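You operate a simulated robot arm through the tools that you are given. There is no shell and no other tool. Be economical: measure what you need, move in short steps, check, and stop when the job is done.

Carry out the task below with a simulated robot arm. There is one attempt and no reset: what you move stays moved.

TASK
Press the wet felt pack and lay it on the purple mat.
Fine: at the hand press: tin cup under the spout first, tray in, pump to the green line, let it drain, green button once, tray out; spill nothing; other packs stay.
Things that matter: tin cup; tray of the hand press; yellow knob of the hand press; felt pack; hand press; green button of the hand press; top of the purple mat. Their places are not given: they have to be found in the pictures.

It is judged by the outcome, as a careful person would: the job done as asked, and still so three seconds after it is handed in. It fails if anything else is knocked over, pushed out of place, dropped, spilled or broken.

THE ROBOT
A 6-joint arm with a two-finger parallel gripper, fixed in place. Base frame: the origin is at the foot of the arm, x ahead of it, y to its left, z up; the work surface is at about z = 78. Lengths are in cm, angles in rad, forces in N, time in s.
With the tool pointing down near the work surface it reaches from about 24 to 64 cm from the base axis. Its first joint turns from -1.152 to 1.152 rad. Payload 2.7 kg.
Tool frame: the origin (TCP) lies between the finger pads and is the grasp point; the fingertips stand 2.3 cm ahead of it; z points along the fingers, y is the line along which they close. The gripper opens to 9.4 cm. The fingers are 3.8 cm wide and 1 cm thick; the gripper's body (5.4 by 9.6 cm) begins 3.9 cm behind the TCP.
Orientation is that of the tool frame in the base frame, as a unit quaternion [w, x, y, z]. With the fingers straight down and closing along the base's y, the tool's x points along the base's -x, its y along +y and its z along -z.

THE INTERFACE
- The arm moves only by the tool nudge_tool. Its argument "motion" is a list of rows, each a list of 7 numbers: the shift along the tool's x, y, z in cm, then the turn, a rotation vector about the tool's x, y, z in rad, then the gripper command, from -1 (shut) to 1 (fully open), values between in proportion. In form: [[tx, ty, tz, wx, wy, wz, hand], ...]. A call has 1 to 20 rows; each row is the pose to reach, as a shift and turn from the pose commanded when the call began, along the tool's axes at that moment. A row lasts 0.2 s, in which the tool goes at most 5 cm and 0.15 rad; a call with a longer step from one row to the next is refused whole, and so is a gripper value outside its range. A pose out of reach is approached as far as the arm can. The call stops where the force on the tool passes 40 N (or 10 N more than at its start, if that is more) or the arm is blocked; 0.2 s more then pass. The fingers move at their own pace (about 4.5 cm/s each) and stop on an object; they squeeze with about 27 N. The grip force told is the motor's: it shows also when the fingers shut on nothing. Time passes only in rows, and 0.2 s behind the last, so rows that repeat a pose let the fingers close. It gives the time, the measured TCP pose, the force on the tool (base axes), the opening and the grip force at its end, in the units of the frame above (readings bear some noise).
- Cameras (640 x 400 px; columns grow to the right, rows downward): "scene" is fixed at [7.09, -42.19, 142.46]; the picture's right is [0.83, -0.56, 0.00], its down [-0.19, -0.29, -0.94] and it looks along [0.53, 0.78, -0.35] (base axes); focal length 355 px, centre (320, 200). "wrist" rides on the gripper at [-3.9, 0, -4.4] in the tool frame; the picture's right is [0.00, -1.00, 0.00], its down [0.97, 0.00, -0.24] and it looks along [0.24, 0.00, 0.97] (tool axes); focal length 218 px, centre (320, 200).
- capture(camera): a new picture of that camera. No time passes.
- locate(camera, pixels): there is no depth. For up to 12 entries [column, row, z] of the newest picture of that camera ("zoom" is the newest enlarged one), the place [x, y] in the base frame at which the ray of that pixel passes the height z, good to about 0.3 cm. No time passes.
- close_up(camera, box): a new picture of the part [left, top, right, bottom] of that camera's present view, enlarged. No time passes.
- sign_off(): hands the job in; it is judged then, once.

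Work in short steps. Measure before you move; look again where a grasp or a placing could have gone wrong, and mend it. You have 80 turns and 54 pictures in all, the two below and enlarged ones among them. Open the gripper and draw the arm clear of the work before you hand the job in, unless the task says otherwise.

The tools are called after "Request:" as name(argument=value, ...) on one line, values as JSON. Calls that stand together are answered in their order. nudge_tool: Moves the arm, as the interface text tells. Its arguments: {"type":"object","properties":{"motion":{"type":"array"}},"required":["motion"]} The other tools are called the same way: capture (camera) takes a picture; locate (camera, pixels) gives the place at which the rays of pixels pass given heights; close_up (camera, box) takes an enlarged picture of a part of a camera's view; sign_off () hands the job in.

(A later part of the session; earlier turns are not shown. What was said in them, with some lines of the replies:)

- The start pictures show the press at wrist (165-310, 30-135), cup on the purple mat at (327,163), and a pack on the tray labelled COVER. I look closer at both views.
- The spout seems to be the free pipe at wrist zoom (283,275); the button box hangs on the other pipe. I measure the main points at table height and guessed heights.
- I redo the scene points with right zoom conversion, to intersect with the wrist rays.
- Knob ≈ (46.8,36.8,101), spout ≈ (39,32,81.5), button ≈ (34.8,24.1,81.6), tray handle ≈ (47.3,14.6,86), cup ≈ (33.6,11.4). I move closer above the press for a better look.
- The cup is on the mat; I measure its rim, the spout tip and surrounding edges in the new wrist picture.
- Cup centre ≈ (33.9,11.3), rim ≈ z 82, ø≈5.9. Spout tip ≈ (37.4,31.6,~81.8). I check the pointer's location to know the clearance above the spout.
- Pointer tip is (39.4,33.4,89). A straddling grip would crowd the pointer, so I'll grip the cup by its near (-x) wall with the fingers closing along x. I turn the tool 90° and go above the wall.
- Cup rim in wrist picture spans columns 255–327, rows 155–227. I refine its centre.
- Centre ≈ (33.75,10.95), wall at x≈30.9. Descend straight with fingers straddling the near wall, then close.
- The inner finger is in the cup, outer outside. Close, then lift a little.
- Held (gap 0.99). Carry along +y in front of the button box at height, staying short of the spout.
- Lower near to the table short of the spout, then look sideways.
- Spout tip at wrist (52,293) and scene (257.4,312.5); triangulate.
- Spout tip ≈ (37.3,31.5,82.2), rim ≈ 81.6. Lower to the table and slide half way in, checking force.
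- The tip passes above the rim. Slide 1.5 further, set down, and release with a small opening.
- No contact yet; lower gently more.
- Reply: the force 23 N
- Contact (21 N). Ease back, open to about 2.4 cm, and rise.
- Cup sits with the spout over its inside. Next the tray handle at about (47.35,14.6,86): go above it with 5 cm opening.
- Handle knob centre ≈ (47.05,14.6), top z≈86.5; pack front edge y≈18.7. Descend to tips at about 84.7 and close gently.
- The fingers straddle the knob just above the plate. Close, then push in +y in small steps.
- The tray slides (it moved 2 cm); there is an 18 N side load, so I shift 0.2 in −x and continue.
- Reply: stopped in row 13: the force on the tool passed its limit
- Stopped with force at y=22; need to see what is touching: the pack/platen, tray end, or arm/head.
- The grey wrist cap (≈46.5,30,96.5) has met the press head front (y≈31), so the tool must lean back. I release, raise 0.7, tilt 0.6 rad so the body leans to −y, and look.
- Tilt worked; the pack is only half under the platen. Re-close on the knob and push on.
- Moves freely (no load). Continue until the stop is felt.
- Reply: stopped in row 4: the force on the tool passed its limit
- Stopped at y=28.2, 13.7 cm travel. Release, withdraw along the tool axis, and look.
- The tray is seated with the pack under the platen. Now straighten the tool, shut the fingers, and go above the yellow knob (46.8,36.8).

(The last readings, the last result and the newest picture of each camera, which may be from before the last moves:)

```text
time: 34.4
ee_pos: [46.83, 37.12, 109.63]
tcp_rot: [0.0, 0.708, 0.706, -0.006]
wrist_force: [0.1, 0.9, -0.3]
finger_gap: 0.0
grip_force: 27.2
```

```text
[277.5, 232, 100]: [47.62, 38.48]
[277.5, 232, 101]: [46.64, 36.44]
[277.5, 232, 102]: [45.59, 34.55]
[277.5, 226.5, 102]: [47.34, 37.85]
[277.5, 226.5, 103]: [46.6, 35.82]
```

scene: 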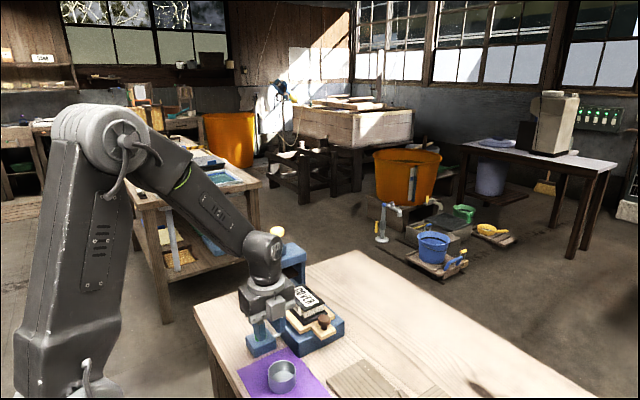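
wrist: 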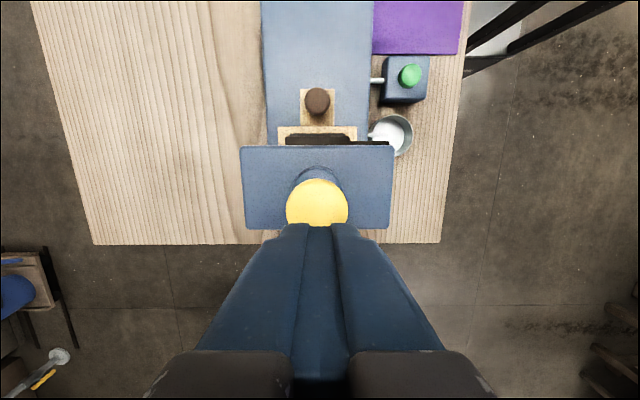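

Knob centre ≈ (47.1,36.8), top ≈ 102.4. Press down first by about 2 cm and see forces.

Request:
nudge_tool(motion=[[-0.3, 0.25, 2, 0, 0, 0, -1], [-0.3, 0.25, 4, 0, 0, 0, -1], [-0.3, 0.25, 4.6, 0, 0, 0, -1], [-0.3, 0.25, 5, 0, 0, 0, -1], [-0.3, 0.25, 5.4, 0, 0, 0, -1], [-0.3, 0.25, 5.8, 0, 0, 0, -1], [-0.3, 0.25, 6.2, 0, 0, 0, -1], [-0.3, 0.25, 6.6, 0, 0, 0, -1], [-0.3, 0.25, 7, 0, 0, 0, -1]])

Request:
close_up(camera="scene", box=[240, 210, 350, 320])

```text
time: 36.4
ee_pos: [47.09, 36.85, 102.89]
tcp_rot: [0.0, 0.707, 0.707, -0.004]
wrist_force: [1.3, 1.7, 3.0]
finger_gap: 0.0
grip_force: 26.7
```

```text
3.64 times, centred on (295, 265) of scene
```

zoom: 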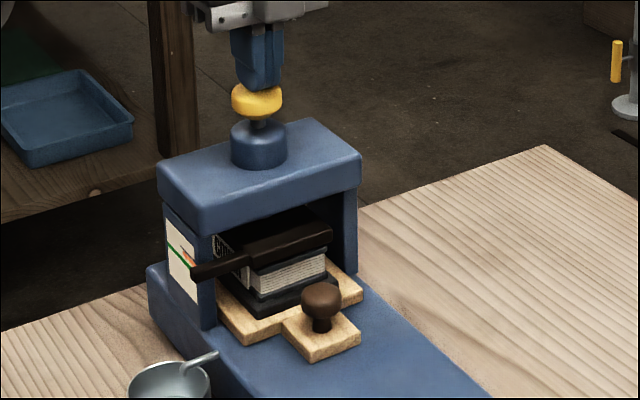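

Pressing takes little force (3 N). Continue the stroke to its bottom, slowly.

Request:
nudge_tool(motion=[[0, 0, 0.3, 0, 0, 0, -1], [0, 0, 0.6, 0, 0, 0, -1], [0, 0, 0.9, 0, 0, 0, -1], [0, 0, 1.2, 0, 0, 0, -1]])

Request:
close_up(camera="scene", box=[250, 215, 320, 305])

```text
time: 37.4
ee_pos: [47.08, 36.79, 101.92]
tcp_rot: [0.001, 0.708, 0.707, -0.001]
wrist_force: [-4.9, 0.0, 27.9]
finger_gap: 0.0
grip_force: 27.2
```

```text
4.44 times, centred on (285, 260) of scene
```

zoom: 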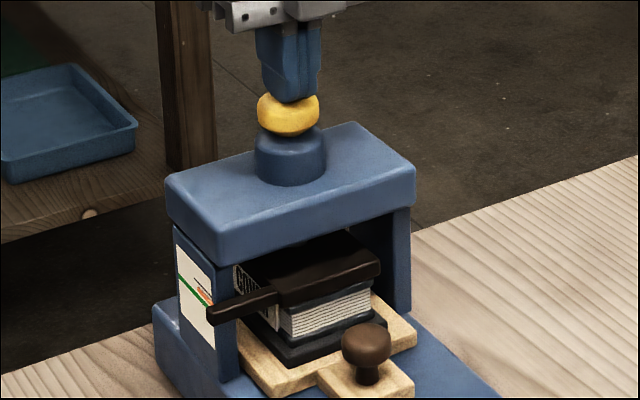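

Bottom of stroke reached (28 N at TCP 101.9). Raise and zoom the gauge.

Request:
nudge_tool(motion=[[0, 0, -0.5, 0, 0, 0, -1], [0, 0, -1, 0, 0, 0, -1], [0, 0, -2, 0, 0, 0, -1], [0, 0, -3.2, 0, 0, 0, -1], [0, 0, -3.2, 0, 0, 0, -1]])

Request:
close_up(camera="scene", box=[262, 260, 302, 295])

```text
time: 38.6
ee_pos: [47.01, 36.79, 104.82]
tcp_rot: [0.001, 0.708, 0.706, -0.007]
wrist_force: [0.8, -0.8, -0.6]
finger_gap: 0.0
grip_force: 27.1
```

```text
11.43 times, centred on (282, 278) of scene
```

zoom: 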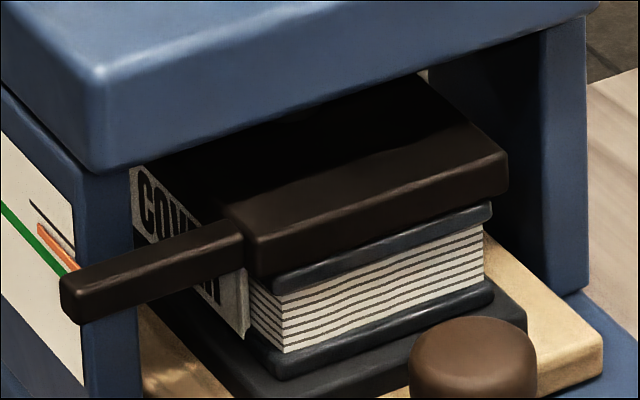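

I zoom tightly on the gauge to read the needle versus the green line.

Request:
close_up(camera="scene", box=[250, 268, 274, 292])

```text
16.00 times, centred on (262, 280) of scene
```

zoom: 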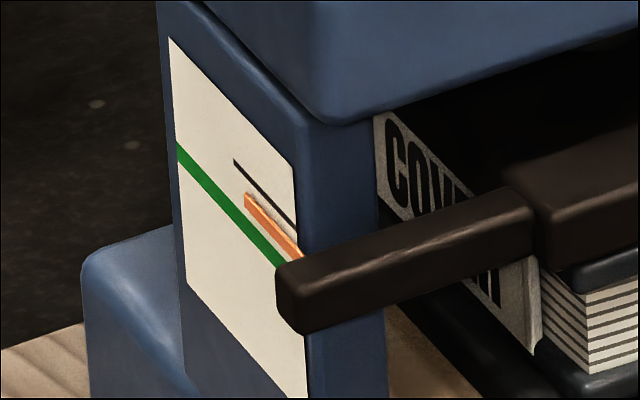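

The orange pointer (3D) came from the black start mark about 60 % of the way to the green line with one full stroke. I give a partial stroke of about half and check.

Request:
nudge_tool(motion=[[0, 0, 0.3, 0, 0, 0, -1], [0, 0, 0.6, 0, 0, 0, -1], [0, 0, 0.9, 0, 0, 0, -1], [0, 0, 1.2, 0, 0, 0, -1], [0, 0, 1.4, 0, 0, 0, -1], [0, 0, 1.4, 0, 0, 0, -1]])

Request:
close_up(camera="scene", box=[250, 268, 274, 292])

```text
time: 40.0
ee_pos: [47.0, 36.79, 103.28]
tcp_rot: [0.0, 0.708, 0.706, -0.006]
wrist_force: [1.1, 1.0, 2.2]
finger_gap: 0.0
grip_force: 27.3
```

```text
16.00 times, centred on (262, 280) of scene
```

zoom: 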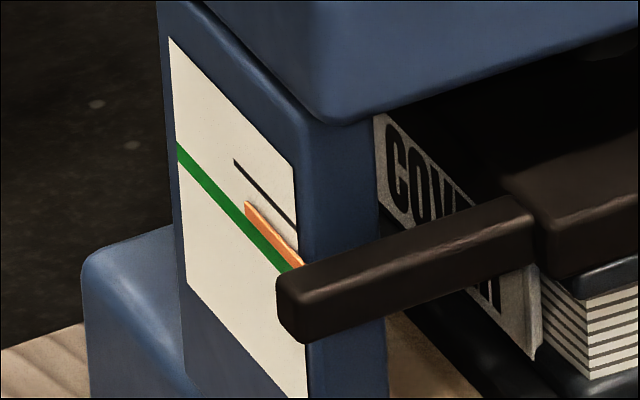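

It moves in proportion (~8 px per 1.4 cm); the pointer is still about 14 px above green. Complete this stroke and check.

Request:
nudge_tool(motion=[[0, 0, 0.3, 0, 0, 0, -1], [0, 0, 0.6, 0, 0, 0, -1], [0, 0, 0.9, 0, 0, 0, -1], [0, 0, 1.2, 0, 0, 0, -1], [0, 0, 1.35, 0, 0, 0, -1], [0, 0, 1.35, 0, 0, 0, -1]])

Request:
close_up(camera="scene", box=[250, 268, 274, 292])

```text
time: 41.4
ee_pos: [47.02, 36.7, 102.1]
tcp_rot: [0.001, 0.708, 0.706, -0.004]
wrist_force: [0.7, -2.6, 11.8]
finger_gap: 0.0
grip_force: 27.2
```

```text
16.00 times, centred on (262, 280) of scene
```

zoom: 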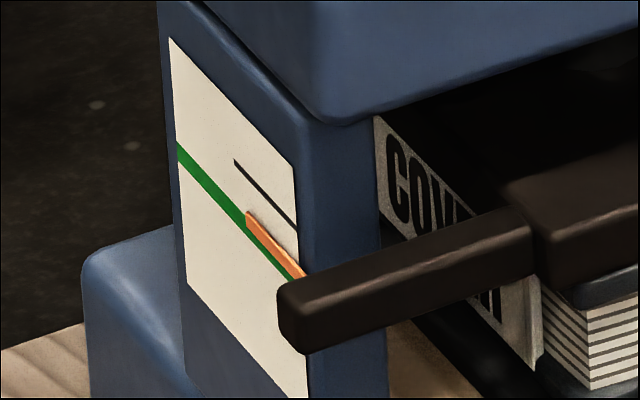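

About 10 px remain, i.e. half a stroke. Raise fully, then press 1.3 cm.

Request:
nudge_tool(motion=[[0, 0, -0.5, 0, 0, 0, -1], [0, 0, -1.3, 0, 0, 0, -1], [0, 0, -2.1, 0, 0, 0, -1], [0, 0, -3.0, 0, 0, 0, -1], [0, 0, -3.0, 0, 0, 0, -1], [0, 0, -2.6, 0, 0, 0, -1], [0, 0, -2.2, 0, 0, 0, -1], [0, 0, -1.9, 0, 0, 0, -1], [0, 0, -1.6, 0, 0, 0, -1], [0, 0, -1.35, 0, 0, 0, -1], [0, 0, -1.35, 0, 0, 0, -1]])

Request:
close_up(camera="scene", box=[250, 268, 274, 292])

```text
time: 43.8
ee_pos: [47.15, 36.66, 103.32]
tcp_rot: [0.0, 0.708, 0.706, -0.005]
wrist_force: [1.0, -0.2, 3.0]
finger_gap: 0.01
grip_force: 27.6
```

```text
16.00 times, centred on (262, 280) of scene
```

zoom: 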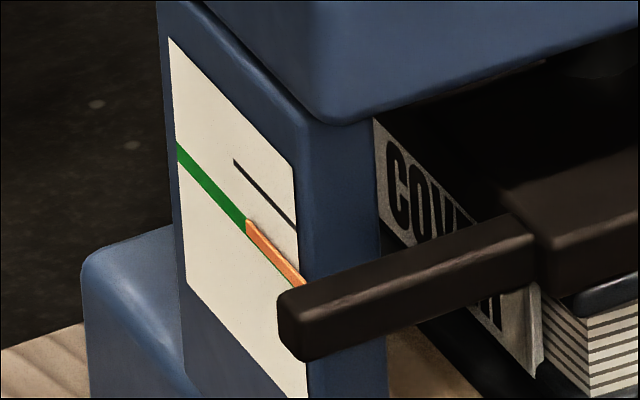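

The pointer now covers the green line. Raise off the knob and wait for the drain.

Request:
nudge_tool(motion=[[0, 0, -0.7, 0, 0, 0, -1], [0, 0, -1.5, 0, 0, 0, -1], [0, 0, -3, 0, 0, 0, -1], [0, 0, -6, 0, 0, 0, -1], [0, 0, -6, 0, 0, 0, -1], [0, 0, -6, 0, 0, 0, -1], [0, 0, -6, 0, 0, 0, -1], [0, 0, -6, 0, 0, 0, -1], [0, 0, -6, 0, 0, 0, -1], [0, 0, -6, 0, 0, 0, -1], [0, 0, -6, 0, 0, 0, -1], [0, 0, -6, 0, 0, 0, -1], [0, 0, -6, 0, 0, 0, -1], [0, 0, -6, 0, 0, 0, -1]])

Request:
close_up(camera="scene", box=[235, 268, 285, 340])

```text
time: 46.8
ee_pos: [46.98, 36.79, 109.38]
tcp_rot: [0.001, 0.708, 0.706, -0.006]
wrist_force: [0.1, 0.3, 0.2]
finger_gap: 0.02
grip_force: 26.7
```

```text
5.56 times, centred on (260, 304) of scene
```

zoom: 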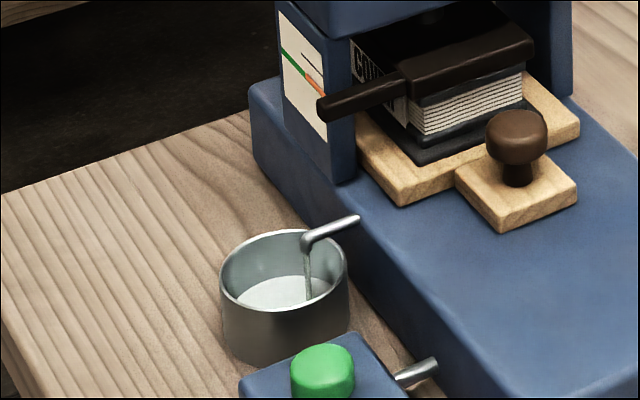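

Water is streaming into the cup. While it drains I move above the green button (34.8,24.0), at height, and wait.

Request:
nudge_tool(motion=[[-2.5, -2.5, 0, 0, 0, 0, -1], [-5, -5, 0, 0, 0, 0, -1], [-7.5, -7.5, 0, 0, 0, 0, -1], [-10, -10, 0, 0, 0, 0, -1], [-12.8, -12.2, 3, 0, 0, 0, -1], [-12.8, -12.2, 7, 0, 0, 0, -1], [-12.8, -12.2, 11, 0, 0, 0, -1], [-12.8, -12.2, 15, 0, 0, 0, -1], [-12.8, -12.2, 15, 0, 0, 0, -1], [-12.8, -12.2, 15, 0, 0, 0, -1], [-12.8, -12.2, 15, 0, 0, 0, -1], [-12.8, -12.2, 15, 0, 0, 0, -1], [-12.8, -12.2, 15, 0, 0, 0, -1], [-12.8, -12.2, 15, 0, 0, 0, -1], [-12.8, -12.2, 15, 0, 0, 0, -1], [-12.8, -12.2, 15, 0, 0, 0, -1], [-12.8, -12.2, 15, 0, 0, 0, -1], [-12.8, -12.2, 15, 0, 0, 0, -1], [-12.8, -12.2, 15, 0, 0, 0, -1], [-12.8, -12.2, 15, 0, 0, 0, -1]])

Request:
nudge_tool(motion=[[0, 0, 0, 0, 0, 0, -1], [0, 0, 0, 0, 0, 0, -1], [0, 0, 0, 0, 0, 0, -1], [0, 0, 0, 0, 0, 0, -1], [0, 0, 0, 0, 0, 0, -1], [0, 0, 0, 0, 0, 0, -1], [0, 0, 0, 0, 0, 0, -1], [0, 0, 0, 0, 0, 0, -1], [0, 0, 0, 0, 0, 0, -1], [0, 0, 0, 0, 0, 0, -1], [0, 0, 0, 0, 0, 0, -1], [0, 0, 0, 0, 0, 0, -1], [0, 0, 0, 0, 0, 0, -1], [0, 0, 0, 0, 0, 0, -1], [0, 0, 0, 0, 0, 0, -1], [0, 0, 0, 0, 0, 0, -1], [0, 0, 0, 0, 0, 0, -1], [0, 0, 0, 0, 0, 0, -1], [0, 0, 0, 0, 0, 0, -1], [0, 0, 0, 0, 0, 0, -1]])

Request:
capture(camera="wrist")

```text
time: 51.0
ee_pos: [35.05, 23.82, 94.37]
tcp_rot: [0.001, 0.707, 0.707, -0.006]
wrist_force: [0.1, -0.4, 0.5]
finger_gap: 0.0
grip_force: 26.9
```

```text
time: 55.2
ee_pos: [34.94, 23.76, 94.49]
tcp_rot: [0.001, 0.708, 0.707, -0.005]
wrist_force: [1.0, 0.6, 0.1]
finger_gap: 0.0
grip_force: 26.5
```

```text
7 pictures are left
```

wrist: 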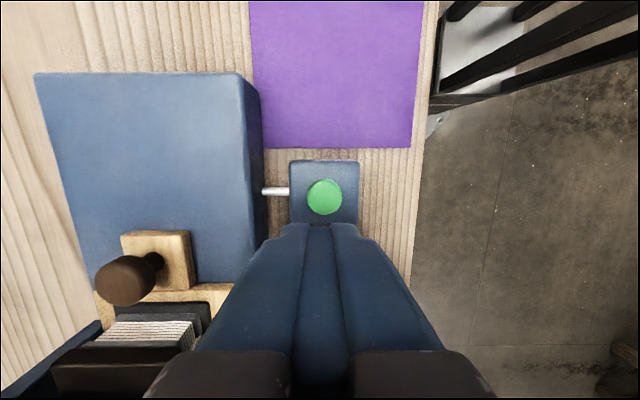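

Wait longer, then check the spout and the gauge.

Request:
locate(camera="wrist", pixels=[[325, 197, 82], [325, 197, 83]])

Request:
nudge_tool(motion=[[0, 0, 0, 0, 0, 0, -1], [0, 0, 0, 0, 0, 0, -1], [0, 0, 0, 0, 0, 0, -1], [0, 0, 0, 0, 0, 0, -1], [0, 0, 0, 0, 0, 0, -1], [0, 0, 0, 0, 0, 0, -1], [0, 0, 0, 0, 0, 0, -1], [0, 0, 0, 0, 0, 0, -1], [0, 0, 0, 0, 0, 0, -1], [0, 0, 0, 0, 0, 0, -1], [0, 0, 0, 0, 0, 0, -1], [0, 0, 0, 0, 0, 0, -1], [0, 0, 0, 0, 0, 0, -1], [0, 0, 0, 0, 0, 0, -1], [0, 0, 0, 0, 0, 0, -1], [0, 0, 0, 0, 0, 0, -1], [0, 0, 0, 0, 0, 0, -1], [0, 0, 0, 0, 0, 0, -1], [0, 0, 0, 0, 0, 0, -1], [0, 0, 0, 0, 0, 0, -1]])

Request:
close_up(camera="scene", box=[235, 268, 285, 340])

```text
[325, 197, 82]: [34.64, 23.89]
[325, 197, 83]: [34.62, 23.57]
```

```text
time: 59.4
ee_pos: [34.99, 23.9, 94.46]
tcp_rot: [0.001, 0.708, 0.706, -0.006]
wrist_force: [0.3, 0.8, -0.1]
finger_gap: 0.0
grip_force: 27.1
```

```text
5.56 times, centred on (260, 304) of scene
```

zoom: 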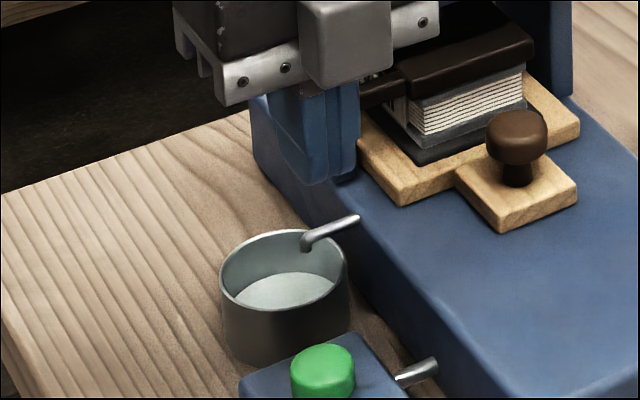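

Draining has stopped. Press the green button once, slowly.

Request:
nudge_tool(motion=[[0, -0.3, 4, 0, 0, 0, -1], [0, -0.3, 7.5, 0, 0, 0, -1], [0, -0.3, 9, 0, 0, 0, -1], [0, -0.3, 9.4, 0, 0, 0, -1], [0, -0.3, 9.7, 0, 0, 0, -1], [0, -0.3, 10, 0, 0, 0, -1], [0, -0.3, 10.2, 0, 0, 0, -1], [0, -0.3, 10.4, 0, 0, 0, -1]])

```text
time: 61.2
ee_pos: [34.5, 23.89, 84.08]
tcp_rot: [0.001, 0.708, 0.706, -0.005]
wrist_force: [1.9, -1.0, 3.3]
finger_gap: 0.0
grip_force: 27.0
```

Light contact (3 N). Go on slightly.

Request:
nudge_tool(motion=[[0, 0, 0.15, 0, 0, 0, -1], [0, 0, 0.3, 0, 0, 0, -1], [0, 0, 0.3, 0, 0, 0, -1]])

```text
time: 62.0
ee_pos: [34.42, 23.87, 83.88]
tcp_rot: [0.0, 0.708, 0.706, -0.004]
wrist_force: [1.2, 0.2, 13.3]
finger_gap: 0.0
grip_force: 26.6
```

13 N: bottomed. Rise straight up and look at the press.

Request:
nudge_tool(motion=[[0, 0, -1, 0, 0, 0, -1], [0, 0, -3, 0, 0, 0, -1], [0, 0, -7, 0, 0, 0, -1], [0, 0, -11, 0, 0, 0, -1], [0, 0, -15, 0, 0, 0, -1], [0, 0, -19, 0, 0, 0, -1], [0, 0, -19, 0, 0, 0, -1], [0, 0, -19, 0, 0, 0, -1]])

Request:
close_up(camera="scene", box=[235, 258, 335, 330])

```text
time: 63.8
ee_pos: [34.62, 23.73, 102.82]
tcp_rot: [0.0, 0.707, 0.707, -0.005]
wrist_force: [0.4, -0.1, -0.1]
finger_gap: 0.0
grip_force: 27.6
```

```text
5.56 times, centred on (285, 294) of scene
```

zoom: 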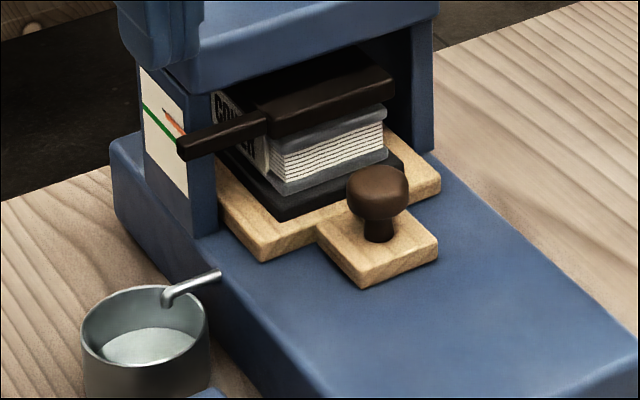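

The pointer went back up: pressure released. Return to the tilted approach pose in front of the tray handle.

Request:
nudge_tool(motion=[[-2, 0, 0, 0, 0.1, 0, -0.5], [-4, 2.5, 0, 0, 0.2, 0, 0], [-5.2, 5, 0.3, 0, 0.3, 0, 0], [-5.2, 7.5, 0.6, 0, 0.4, 0, 0], [-5.2, 10, 0.9, 0, 0.5, 0, 0], [-5.2, 12.45, 1.0, 0, 0.6, 0, 0], [-5.2, 12.45, 1.0, 0, 0.6, 0, 0]])

```text
time: 65.4
ee_pos: [47.12, 18.72, 101.91]
tcp_rot: [-0.209, 0.678, 0.674, 0.205]
wrist_force: [0.0, -1.1, -0.2]
finger_gap: 4.7
grip_force: 0.1
```

Request:
nudge_tool(motion=[[-0.1, 0, 4, 0, 0, 0, 0], [-0.1, 0, 8, 0, 0, 0, 0], [-0.1, 0, 11.5, 0, 0, 0, 0], [-0.1, 0, 14, 0, 0, 0, 0], [-0.1, 0, 16, 0, 0, 0, 0], [-0.1, 0, 17, 0, 0, 0, 0], [-0.1, 0, 17, 0, 0, 0, -0.5], [-0.1, 0, 17, 0, 0, 0, -1], [-0.1, 0, 17, 0, 0, 0, -1], [-0.1, 0, 17, 0, 0, 0, -1]])

```text
time: 67.6
ee_pos: [47.04, 28.04, 87.56]
tcp_rot: [-0.207, 0.679, 0.674, 0.204]
wrist_force: [9.2, 1.2, -6.9]
finger_gap: 2.96
grip_force: 45.4
```

Gripped the handle (gap 2.96). Pull the tray out in −y.

Request:
nudge_tool(motion=[[-0.37, 0, -0.25, 0, 0, 0, -1], [-0.74, 0, -0.51, 0, 0, 0, -1], [-1.11, 0, -0.76, 0, 0, 0, -1], [-1.49, 0, -1.02, 0, 0, 0, -1], [-1.86, 0, -1.27, 0, 0, 0, -1], [-2.23, 0, -1.53, 0, 0, 0, -1], [-2.6, 0, -1.78, 0, 0, 0, -1], [-2.97, 0, -2.03, 0, 0, 0, -1], [-3.34, 0, -2.29, 0, 0, 0, -1], [-3.71, 0, -2.54, 0, 0, 0, -1], [-4.08, 0, -2.8, 0, 0, 0, -1], [-4.46, 0, -3.05, 0, 0, 0, -1], [-4.83, 0, -3.31, 0, 0, 0, -1], [-5.2, 0, -3.56, 0, 0, 0, -1], [-5.57, 0, -3.81, 0, 0, 0, -1]])

Request:
nudge_tool(motion=[[-0.37, 0, -0.25, 0, 0, 0, -1], [-0.74, 0, -0.51, 0, 0, 0, -1], [-1.11, 0, -0.76, 0, 0, 0, -1], [-1.49, 0, -1.02, 0, 0, 0, -1], [-1.86, 0, -1.27, 0, 0, 0, -1], [-2.23, 0, -1.53, 0, 0, 0, -1], [-2.6, 0, -1.78, 0, 0, 0, -1], [-2.97, 0, -2.03, 0, 0, 0, -1], [-3.34, 0, -2.29, 0, 0, 0, -1], [-3.71, 0, -2.54, 0, 0, 0, -1], [-4.08, 0, -2.8, 0, 0, 0, -1], [-4.46, 0, -3.05, 0, 0, 0, -1], [-4.83, 0, -3.31, 0, 0, 0, -1], [-5.2, 0, -3.56, 0, 0, 0, -1], [-5.45, 0, -3.73, 0, 0, 0, -1]])

```text
time: 70.8
ee_pos: [46.99, 21.39, 87.67]
tcp_rot: [-0.206, 0.679, 0.675, 0.204]
wrist_force: [20.2, 0.7, -17.0]
finger_gap: 2.9
grip_force: 45.1
```

```text
time: 74.0
ee_pos: [47.04, 14.68, 87.77]
tcp_rot: [-0.207, 0.679, 0.675, 0.204]
wrist_force: [19.4, 1.1, -32.3]
finger_gap: 2.93
grip_force: 44.4
```

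Tray is back at its out position (y≈14.7). Relax, release, retreat and straighten.

Request:
nudge_tool(motion=[[0, 0.1, 0.15, 0, 0, 0, -1], [0, 0.1, 0.15, 0, 0, 0, -0.6], [0, 0.1, 0.15, 0, 0, 0, -0.2], [0, 0.1, 0.15, 0, 0, 0, 0], [0, 0, -1, 0, 0, 0, 0], [0, 0, -3.5, 0, 0, 0, 0], [0, 0, -7, 0, 0, 0, 0], [0, 0, -11, 0, 0, 0, 0], [0, 0, -11, 0, -0.12, 0, 0.5], [0, 0, -11, 0, -0.24, 0, 1], [0, 0, -11, 0, -0.36, 0, 1], [0, 0, -11, 0, -0.48, 0, 1], [0, 0, -11, 0, -0.6, 0, 1]])

Request:
capture(camera="wrist")

```text
time: 76.8
ee_pos: [46.98, 8.64, 96.97]
tcp_rot: [0.002, 0.709, 0.706, -0.005]
wrist_force: [-0.1, 1.3, -0.5]
finger_gap: 9.4
grip_force: 0.2
```

```text
4 pictures are left
```

wrist: 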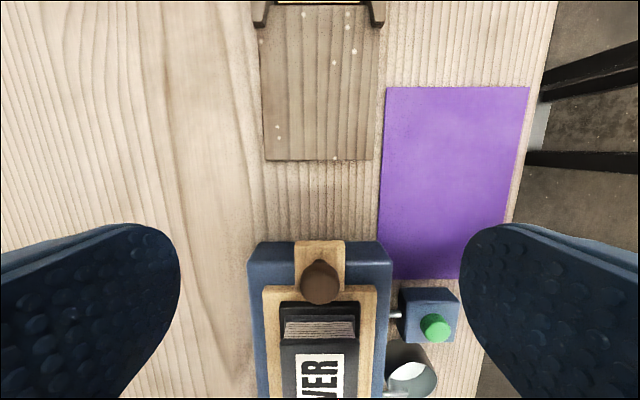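

Tray's out with the pack on it. I take one scene close-up to triangulate the pack's edges and height.

Request:
close_up(camera="scene", box=[275, 275, 345, 335])

```text
6.67 times, centred on (310, 305) of scene
```

zoom: 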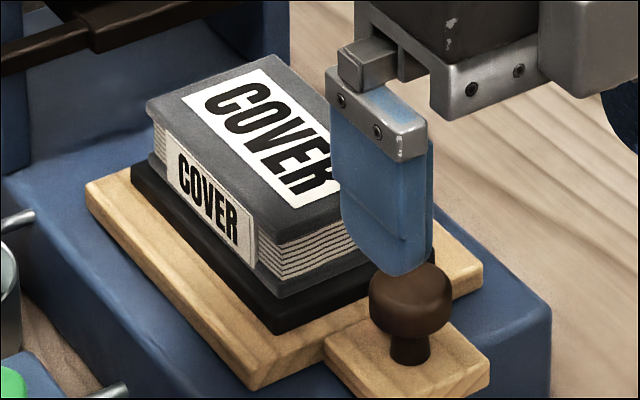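

Request:
locate(camera="zoom", pixels=[[277, 242, 87], [277, 242, 87.5], [277, 242, 88], [277, 242, 88.5], [277, 297, 85], [277, 297, 86], [148, 105, 87.5], [148, 105, 88], [277, 57, 87.5], [277, 57, 88], [273, 320, 84.5], [273, 320, 85]])

Request:
locate(camera="wrist", pixels=[[359, 339, 87], [359, 339, 87.5], [359, 339, 88], [359, 339, 88.5], [281, 342, 87], [281, 342, 88], [360, 302, 85], [280, 302, 85], [387, 279, 78], [530, 87, 78], [386, 87, 78], [520, 279, 78]])

```text
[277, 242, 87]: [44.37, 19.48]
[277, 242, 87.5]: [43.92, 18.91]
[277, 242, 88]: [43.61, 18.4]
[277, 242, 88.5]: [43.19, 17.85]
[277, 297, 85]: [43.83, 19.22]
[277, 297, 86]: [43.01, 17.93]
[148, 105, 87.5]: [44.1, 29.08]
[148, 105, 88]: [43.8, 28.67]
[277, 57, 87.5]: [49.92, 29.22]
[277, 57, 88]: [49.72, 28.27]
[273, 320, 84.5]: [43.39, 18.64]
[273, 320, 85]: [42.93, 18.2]
```

```text
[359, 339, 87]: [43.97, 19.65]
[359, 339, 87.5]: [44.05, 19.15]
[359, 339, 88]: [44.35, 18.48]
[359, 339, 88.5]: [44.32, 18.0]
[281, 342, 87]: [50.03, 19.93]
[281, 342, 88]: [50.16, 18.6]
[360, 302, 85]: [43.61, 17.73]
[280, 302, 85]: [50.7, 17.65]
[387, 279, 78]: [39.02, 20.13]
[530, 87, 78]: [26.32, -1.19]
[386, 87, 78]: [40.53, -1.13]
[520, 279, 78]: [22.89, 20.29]
```

Pack: x 44.1–50.0, y 19.1–29.1, top ≈87.3, bottom ≈84.9. I'll grip it at its middle with the tool tilted 0.3 rad to keep the wrist clear of the press head.

Request:
nudge_tool(motion=[[2, 0, 0, 0, 0.1, 0, 0.7], [4.5, 0, 0, 0, 0.2, 0, 0.7], [7.5, 0, 0, 0, 0.3, 0, 0.7], [10.5, 0.05, 0.5, 0, 0.3, 0, 0.7], [13.5, 0.08, 1.5, 0, 0.3, 0, 0.7], [15.15, 0.08, 3, 0, 0.3, 0, 0.7], [15.15, 0.08, 3, 0, 0.3, 0, 0.7]])

```text
time: 78.4
ee_pos: [46.96, 23.86, 93.82]
tcp_rot: [-0.105, 0.701, 0.698, 0.1]
wrist_force: [-0.9, -0.4, 0.6]
finger_gap: 8.0
grip_force: 0.0
```

Request:
nudge_tool(motion=[[-0.6, 0.08, 1.94, 0, 0, 0, 0.7], [-1.1, 0.08, 3.56, 0, 0, 0, 0.7], [-1.45, 0.08, 4.7, 0, 0, 0, 0.7], [-1.65, 0.08, 5.35, 0, 0, 0, 0.7], [-1.8, 0.08, 5.83, 0, 0, 0, 0.7], [-1.8, 0.08, 5.83, 0, 0, 0, 0.7]])

Request:
close_up(camera="scene", box=[260, 255, 345, 325])

```text
time: 79.8
ee_pos: [47.12, 23.74, 87.6]
tcp_rot: [-0.105, 0.701, 0.698, 0.101]
wrist_force: [0.7, -1.0, 0.1]
finger_gap: 8.0
grip_force: 0.1
```

```text
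5.71 times, centred on (302, 290) of scene
```

zoom: 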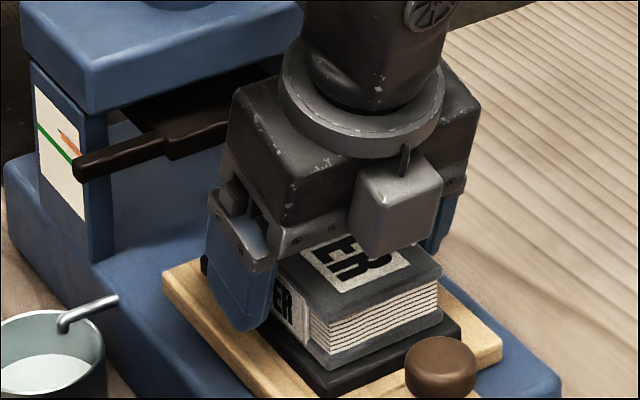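

Fingers straddle the pack. Close and lift slowly (along base z).

Request:
nudge_tool(motion=[[0, 0, 0, 0, 0, 0, 0.4], [0, 0, 0, 0, 0, 0, 0], [0, 0, 0, 0, 0, 0, -0.5], [0, 0, 0, 0, 0, 0, -1], [0, 0, 0, 0, 0, 0, -1], [0, 0, 0, 0, 0, 0, -1], [0.09, 0, -0.29, 0, 0, 0, -1], [0.24, 0, -0.76, 0, 0, 0, -1], [0.44, 0, -1.43, 0, 0, 0, -1], [0.74, 0, -2.4, 0, 0, 0, -1]])

```text
time: 81.6
ee_pos: [46.98, 23.53, 87.72]
tcp_rot: [-0.104, 0.701, 0.699, 0.096]
wrist_force: [8.8, -1.1, -12.6]
finger_gap: 7.05
grip_force: 45.5
stopped in row 9: the force on the tool passed its limit (the readings are from after the stop); the commanded pose is now the measured one
```

Gap 7.05 means the fingers caught the wider black plate under the pack. Open, raise 0.55 with less tilt, and try again.

Request:
nudge_tool(motion=[[0, 0, 0.05, 0, 0, 0, -0.2], [0, 0, 0.05, 0, 0, 0, 0.7], [0, 0, 0, 0, 0, 0, 0.7], [-0.13, 0.05, -0.65, 0, -0.1, 0, 0.7], [-0.13, 0.05, -0.65, 0, -0.1, 0, 0.7], [-0.13, 0.05, -0.65, 0, -0.1, 0, 0.3], [-0.13, 0.05, -0.65, 0, -0.1, 0, -0.1], [-0.13, 0.05, -0.65, 0, -0.1, 0, -0.5], [-0.13, 0.05, -0.65, 0, -0.1, 0, -0.7], [-0.13, 0.05, -0.65, 0, -0.1, 0, -1], [-0.13, 0.05, -0.65, 0, -0.1, 0, -1]])

```text
time: 84.0
ee_pos: [47.08, 23.11, 88.54]
tcp_rot: [-0.07, 0.705, 0.703, 0.063]
wrist_force: [-0.2, 0.2, 1.2]
finger_gap: 5.96
grip_force: 27.0
```

Gap 5.96 = the pack. I open a bit and go 0.3 lower for a deeper hold, then close again.

Request:
nudge_tool(motion=[[0, 0, 0, 0, 0, 0, 0.2], [0, 0, 0, 0, 0, 0, 0.6], [0, 0, 0.33, 0, 0, 0, 0.6], [0, 0, 0.33, 0, 0, 0, 0.6], [0, 0, 0.33, 0, 0, 0, 0.3], [0, 0, 0.33, 0, 0, 0, 0], [0, 0, 0.33, 0, 0, 0, -0.5], [0, 0, 0.33, 0, 0, 0, -1], [0, 0, 0.33, 0, 0, 0, -1]])

```text
time: 86.0
ee_pos: [47.06, 23.25, 88.16]
tcp_rot: [-0.07, 0.705, 0.703, 0.062]
wrist_force: [0.3, 0.3, 0.5]
finger_gap: 5.96
grip_force: 27.3
```

Still 5.96. Lift slowly.

Request:
nudge_tool(motion=[[0.06, 0, -0.3, 0, 0, 0, -1], [0.13, 0, -0.7, 0, 0, 0, -1], [0.25, 0, -1.3, 0, 0, 0, -1], [0.38, 0, -2, 0, 0, 0, -1], [0.38, 0, -2, 0, 0, 0, -1]])

Request:
close_up(camera="scene", box=[250, 245, 350, 335])

```text
time: 87.2
ee_pos: [47.12, 23.26, 90.17]
tcp_rot: [-0.069, 0.705, 0.703, 0.062]
wrist_force: [1.3, -0.5, -1.7]
finger_gap: 5.97
grip_force: 26.7
```

```text
4.44 times, centred on (300, 290) of scene
```

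zoom: 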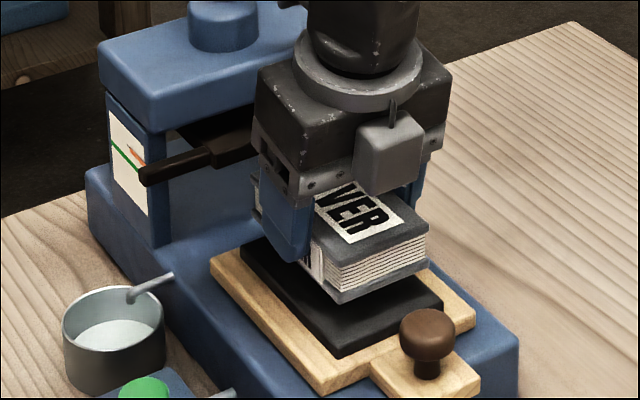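

The pack is lifted level. Raise 6 cm and carry it above the mat centre (33.5,9.3).

Request:
nudge_tool(motion=[[0.28, 0, -1.47, 0, 0, 0, -1], [0.57, 0, -2.95, 0, 0, 0, -1], [0.85, 0, -4.4, 0, 0, 0, -1], [1.13, 0, -5.89, 0, 0, 0, -1], [-0.33, -1.36, -6.17, 0, 0, 0, -1], [-1.79, -2.72, -6.45, 0, 0, 0, -1], [-3.24, -4.08, -6.73, 0, 0, 0, -1], [-4.7, -5.44, -7.01, 0, 0, 0, -1], [-6.16, -6.8, -7.3, 0, 0, 0, -1], [-7.62, -8.16, -7.58, 0, 0, 0, -1], [-9.08, -9.52, -7.86, 0, 0, 0, -1], [-10.53, -10.88, -8.14, 0, 0, 0, -1], [-11.99, -12.24, -8.42, 0, 0, 0, -1], [-13.45, -13.6, -8.7, 0, 0, 0, -1], [-13.45, -13.6, -8.7, 0, 0, 0, -1]])

```text
time: 90.4
ee_pos: [33.49, 8.57, 96.4]
tcp_rot: [-0.07, 0.705, 0.703, 0.062]
wrist_force: [0.2, 0.2, -1.5]
finger_gap: 5.98
grip_force: 27.3
```

Held. Lower to about 1 cm above contact.

Request:
nudge_tool(motion=[[-0.38, 0, 1.96, 0, 0, 0, -1], [-0.76, 0, 3.93, 0, 0, 0, -1], [-1.13, 0, 5.89, 0, 0, 0, -1], [-1.51, 0, 7.86, 0, 0, 0, -1], [-1.89, 0, 9.82, 0, 0, 0, -1], [-2.27, 0, 11.78, 0, 0, 0, -1], [-2.55, 0, 13.26, 0, 0, 0, -1], [-2.65, 0, 13.75, 0, 0, 0, -1], [-2.65, 0, 13.75, 0, 0, 0, -1]])

```text
time: 92.4
ee_pos: [33.17, 8.37, 82.34]
tcp_rot: [-0.069, 0.705, 0.703, 0.063]
wrist_force: [-0.1, -0.1, -0.8]
finger_gap: 5.95
grip_force: 27.3
```

Request:
nudge_tool(motion=[[-0.06, 0, 0.3, 0, 0, 0, -1], [-0.11, 0, 0.6, 0, 0, 0, -1], [-0.15, 0, 0.8, 0, 0, 0, -1], [-0.15, 0, 0.8, 0, 0, 0, -1]])

```text
time: 93.4
ee_pos: [33.34, 8.4, 81.58]
tcp_rot: [-0.07, 0.705, 0.703, 0.063]
wrist_force: [0.4, -0.3, -1.6]
finger_gap: 5.97
grip_force: 27.7
```

No contact yet; smaller steps on.

Request:
nudge_tool(motion=[[-0.03, 0, 0.15, 0, 0, 0, -1], [-0.06, 0, 0.3, 0, 0, 0, -1], [-0.06, 0, 0.3, 0, 0, 0, -1]])

```text
time: 94.2
ee_pos: [33.28, 8.43, 81.3]
tcp_rot: [-0.07, 0.705, 0.703, 0.062]
wrist_force: [-8.8, 0.4, 34.2]
finger_gap: 5.99
grip_force: 26.6
```

Contact. Ease up a little, open, and rise.

Request:
nudge_tool(motion=[[0.02, 0, -0.12, 0, 0, 0, -1], [0.02, 0, -0.12, 0, 0, 0, 0.5], [0.02, 0, -0.12, 0, 0, 0, 0.7], [0.02, 0, -0.12, 0, 0, 0, 0.7], [0.1, 0, -0.6, 0, 0, 0, 0.7], [0.5, 0, -2.6, 0, 0, 0, 0.7], [1.2, 0, -6, 0, 0, 0, 0.7], [2, 0, -10, 0, 0, 0, 0.7], [2.8, 0, -14, 0, 0, 0, 0.7], [3.6, 0, -18, 0, 0, 0, 0.7], [4.4, 0, -22, 0, 0, 0, 0.7], [4.8, 0, -25, 0, 0, 0, 0.7]])

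Request:
capture(camera="wrist")

```text
time: 96.8
ee_pos: [33.66, 8.59, 106.72]
tcp_rot: [-0.07, 0.705, 0.703, 0.062]
wrist_force: [0.1, 0.2, 0.2]
finger_gap: 8.0
grip_force: 0.0
```

```text
0 pictures are left
```

wrist: 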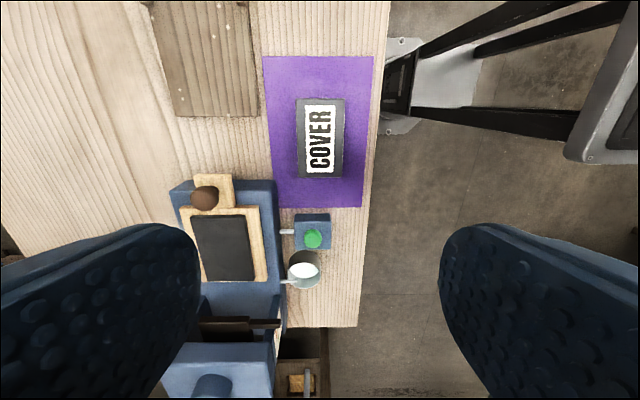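

The pack lies inside the purple mat, the cup is upright under the spout, the tray is out and the arm is clear.

Request:
sign_off()

```text
The job is handed in.
```

The felt pack (labelled COVER) was pressed to the green line and now lies flat on the purple mat. The drained water is in the tin cup under the spout, the tray is out, and I pressed the green button once. I saw no spill in the last picture and did not touch the other packs.

Two things touched the press along the way:
- **Tray in:** the arm's wrist appeared to bump the press head once while pushing the tray in.
- **Lifting the pack:** my first grip caught the black plate under the pack and pulled up on it before I let go and gripped again.

I saw no sign that either moved the press.
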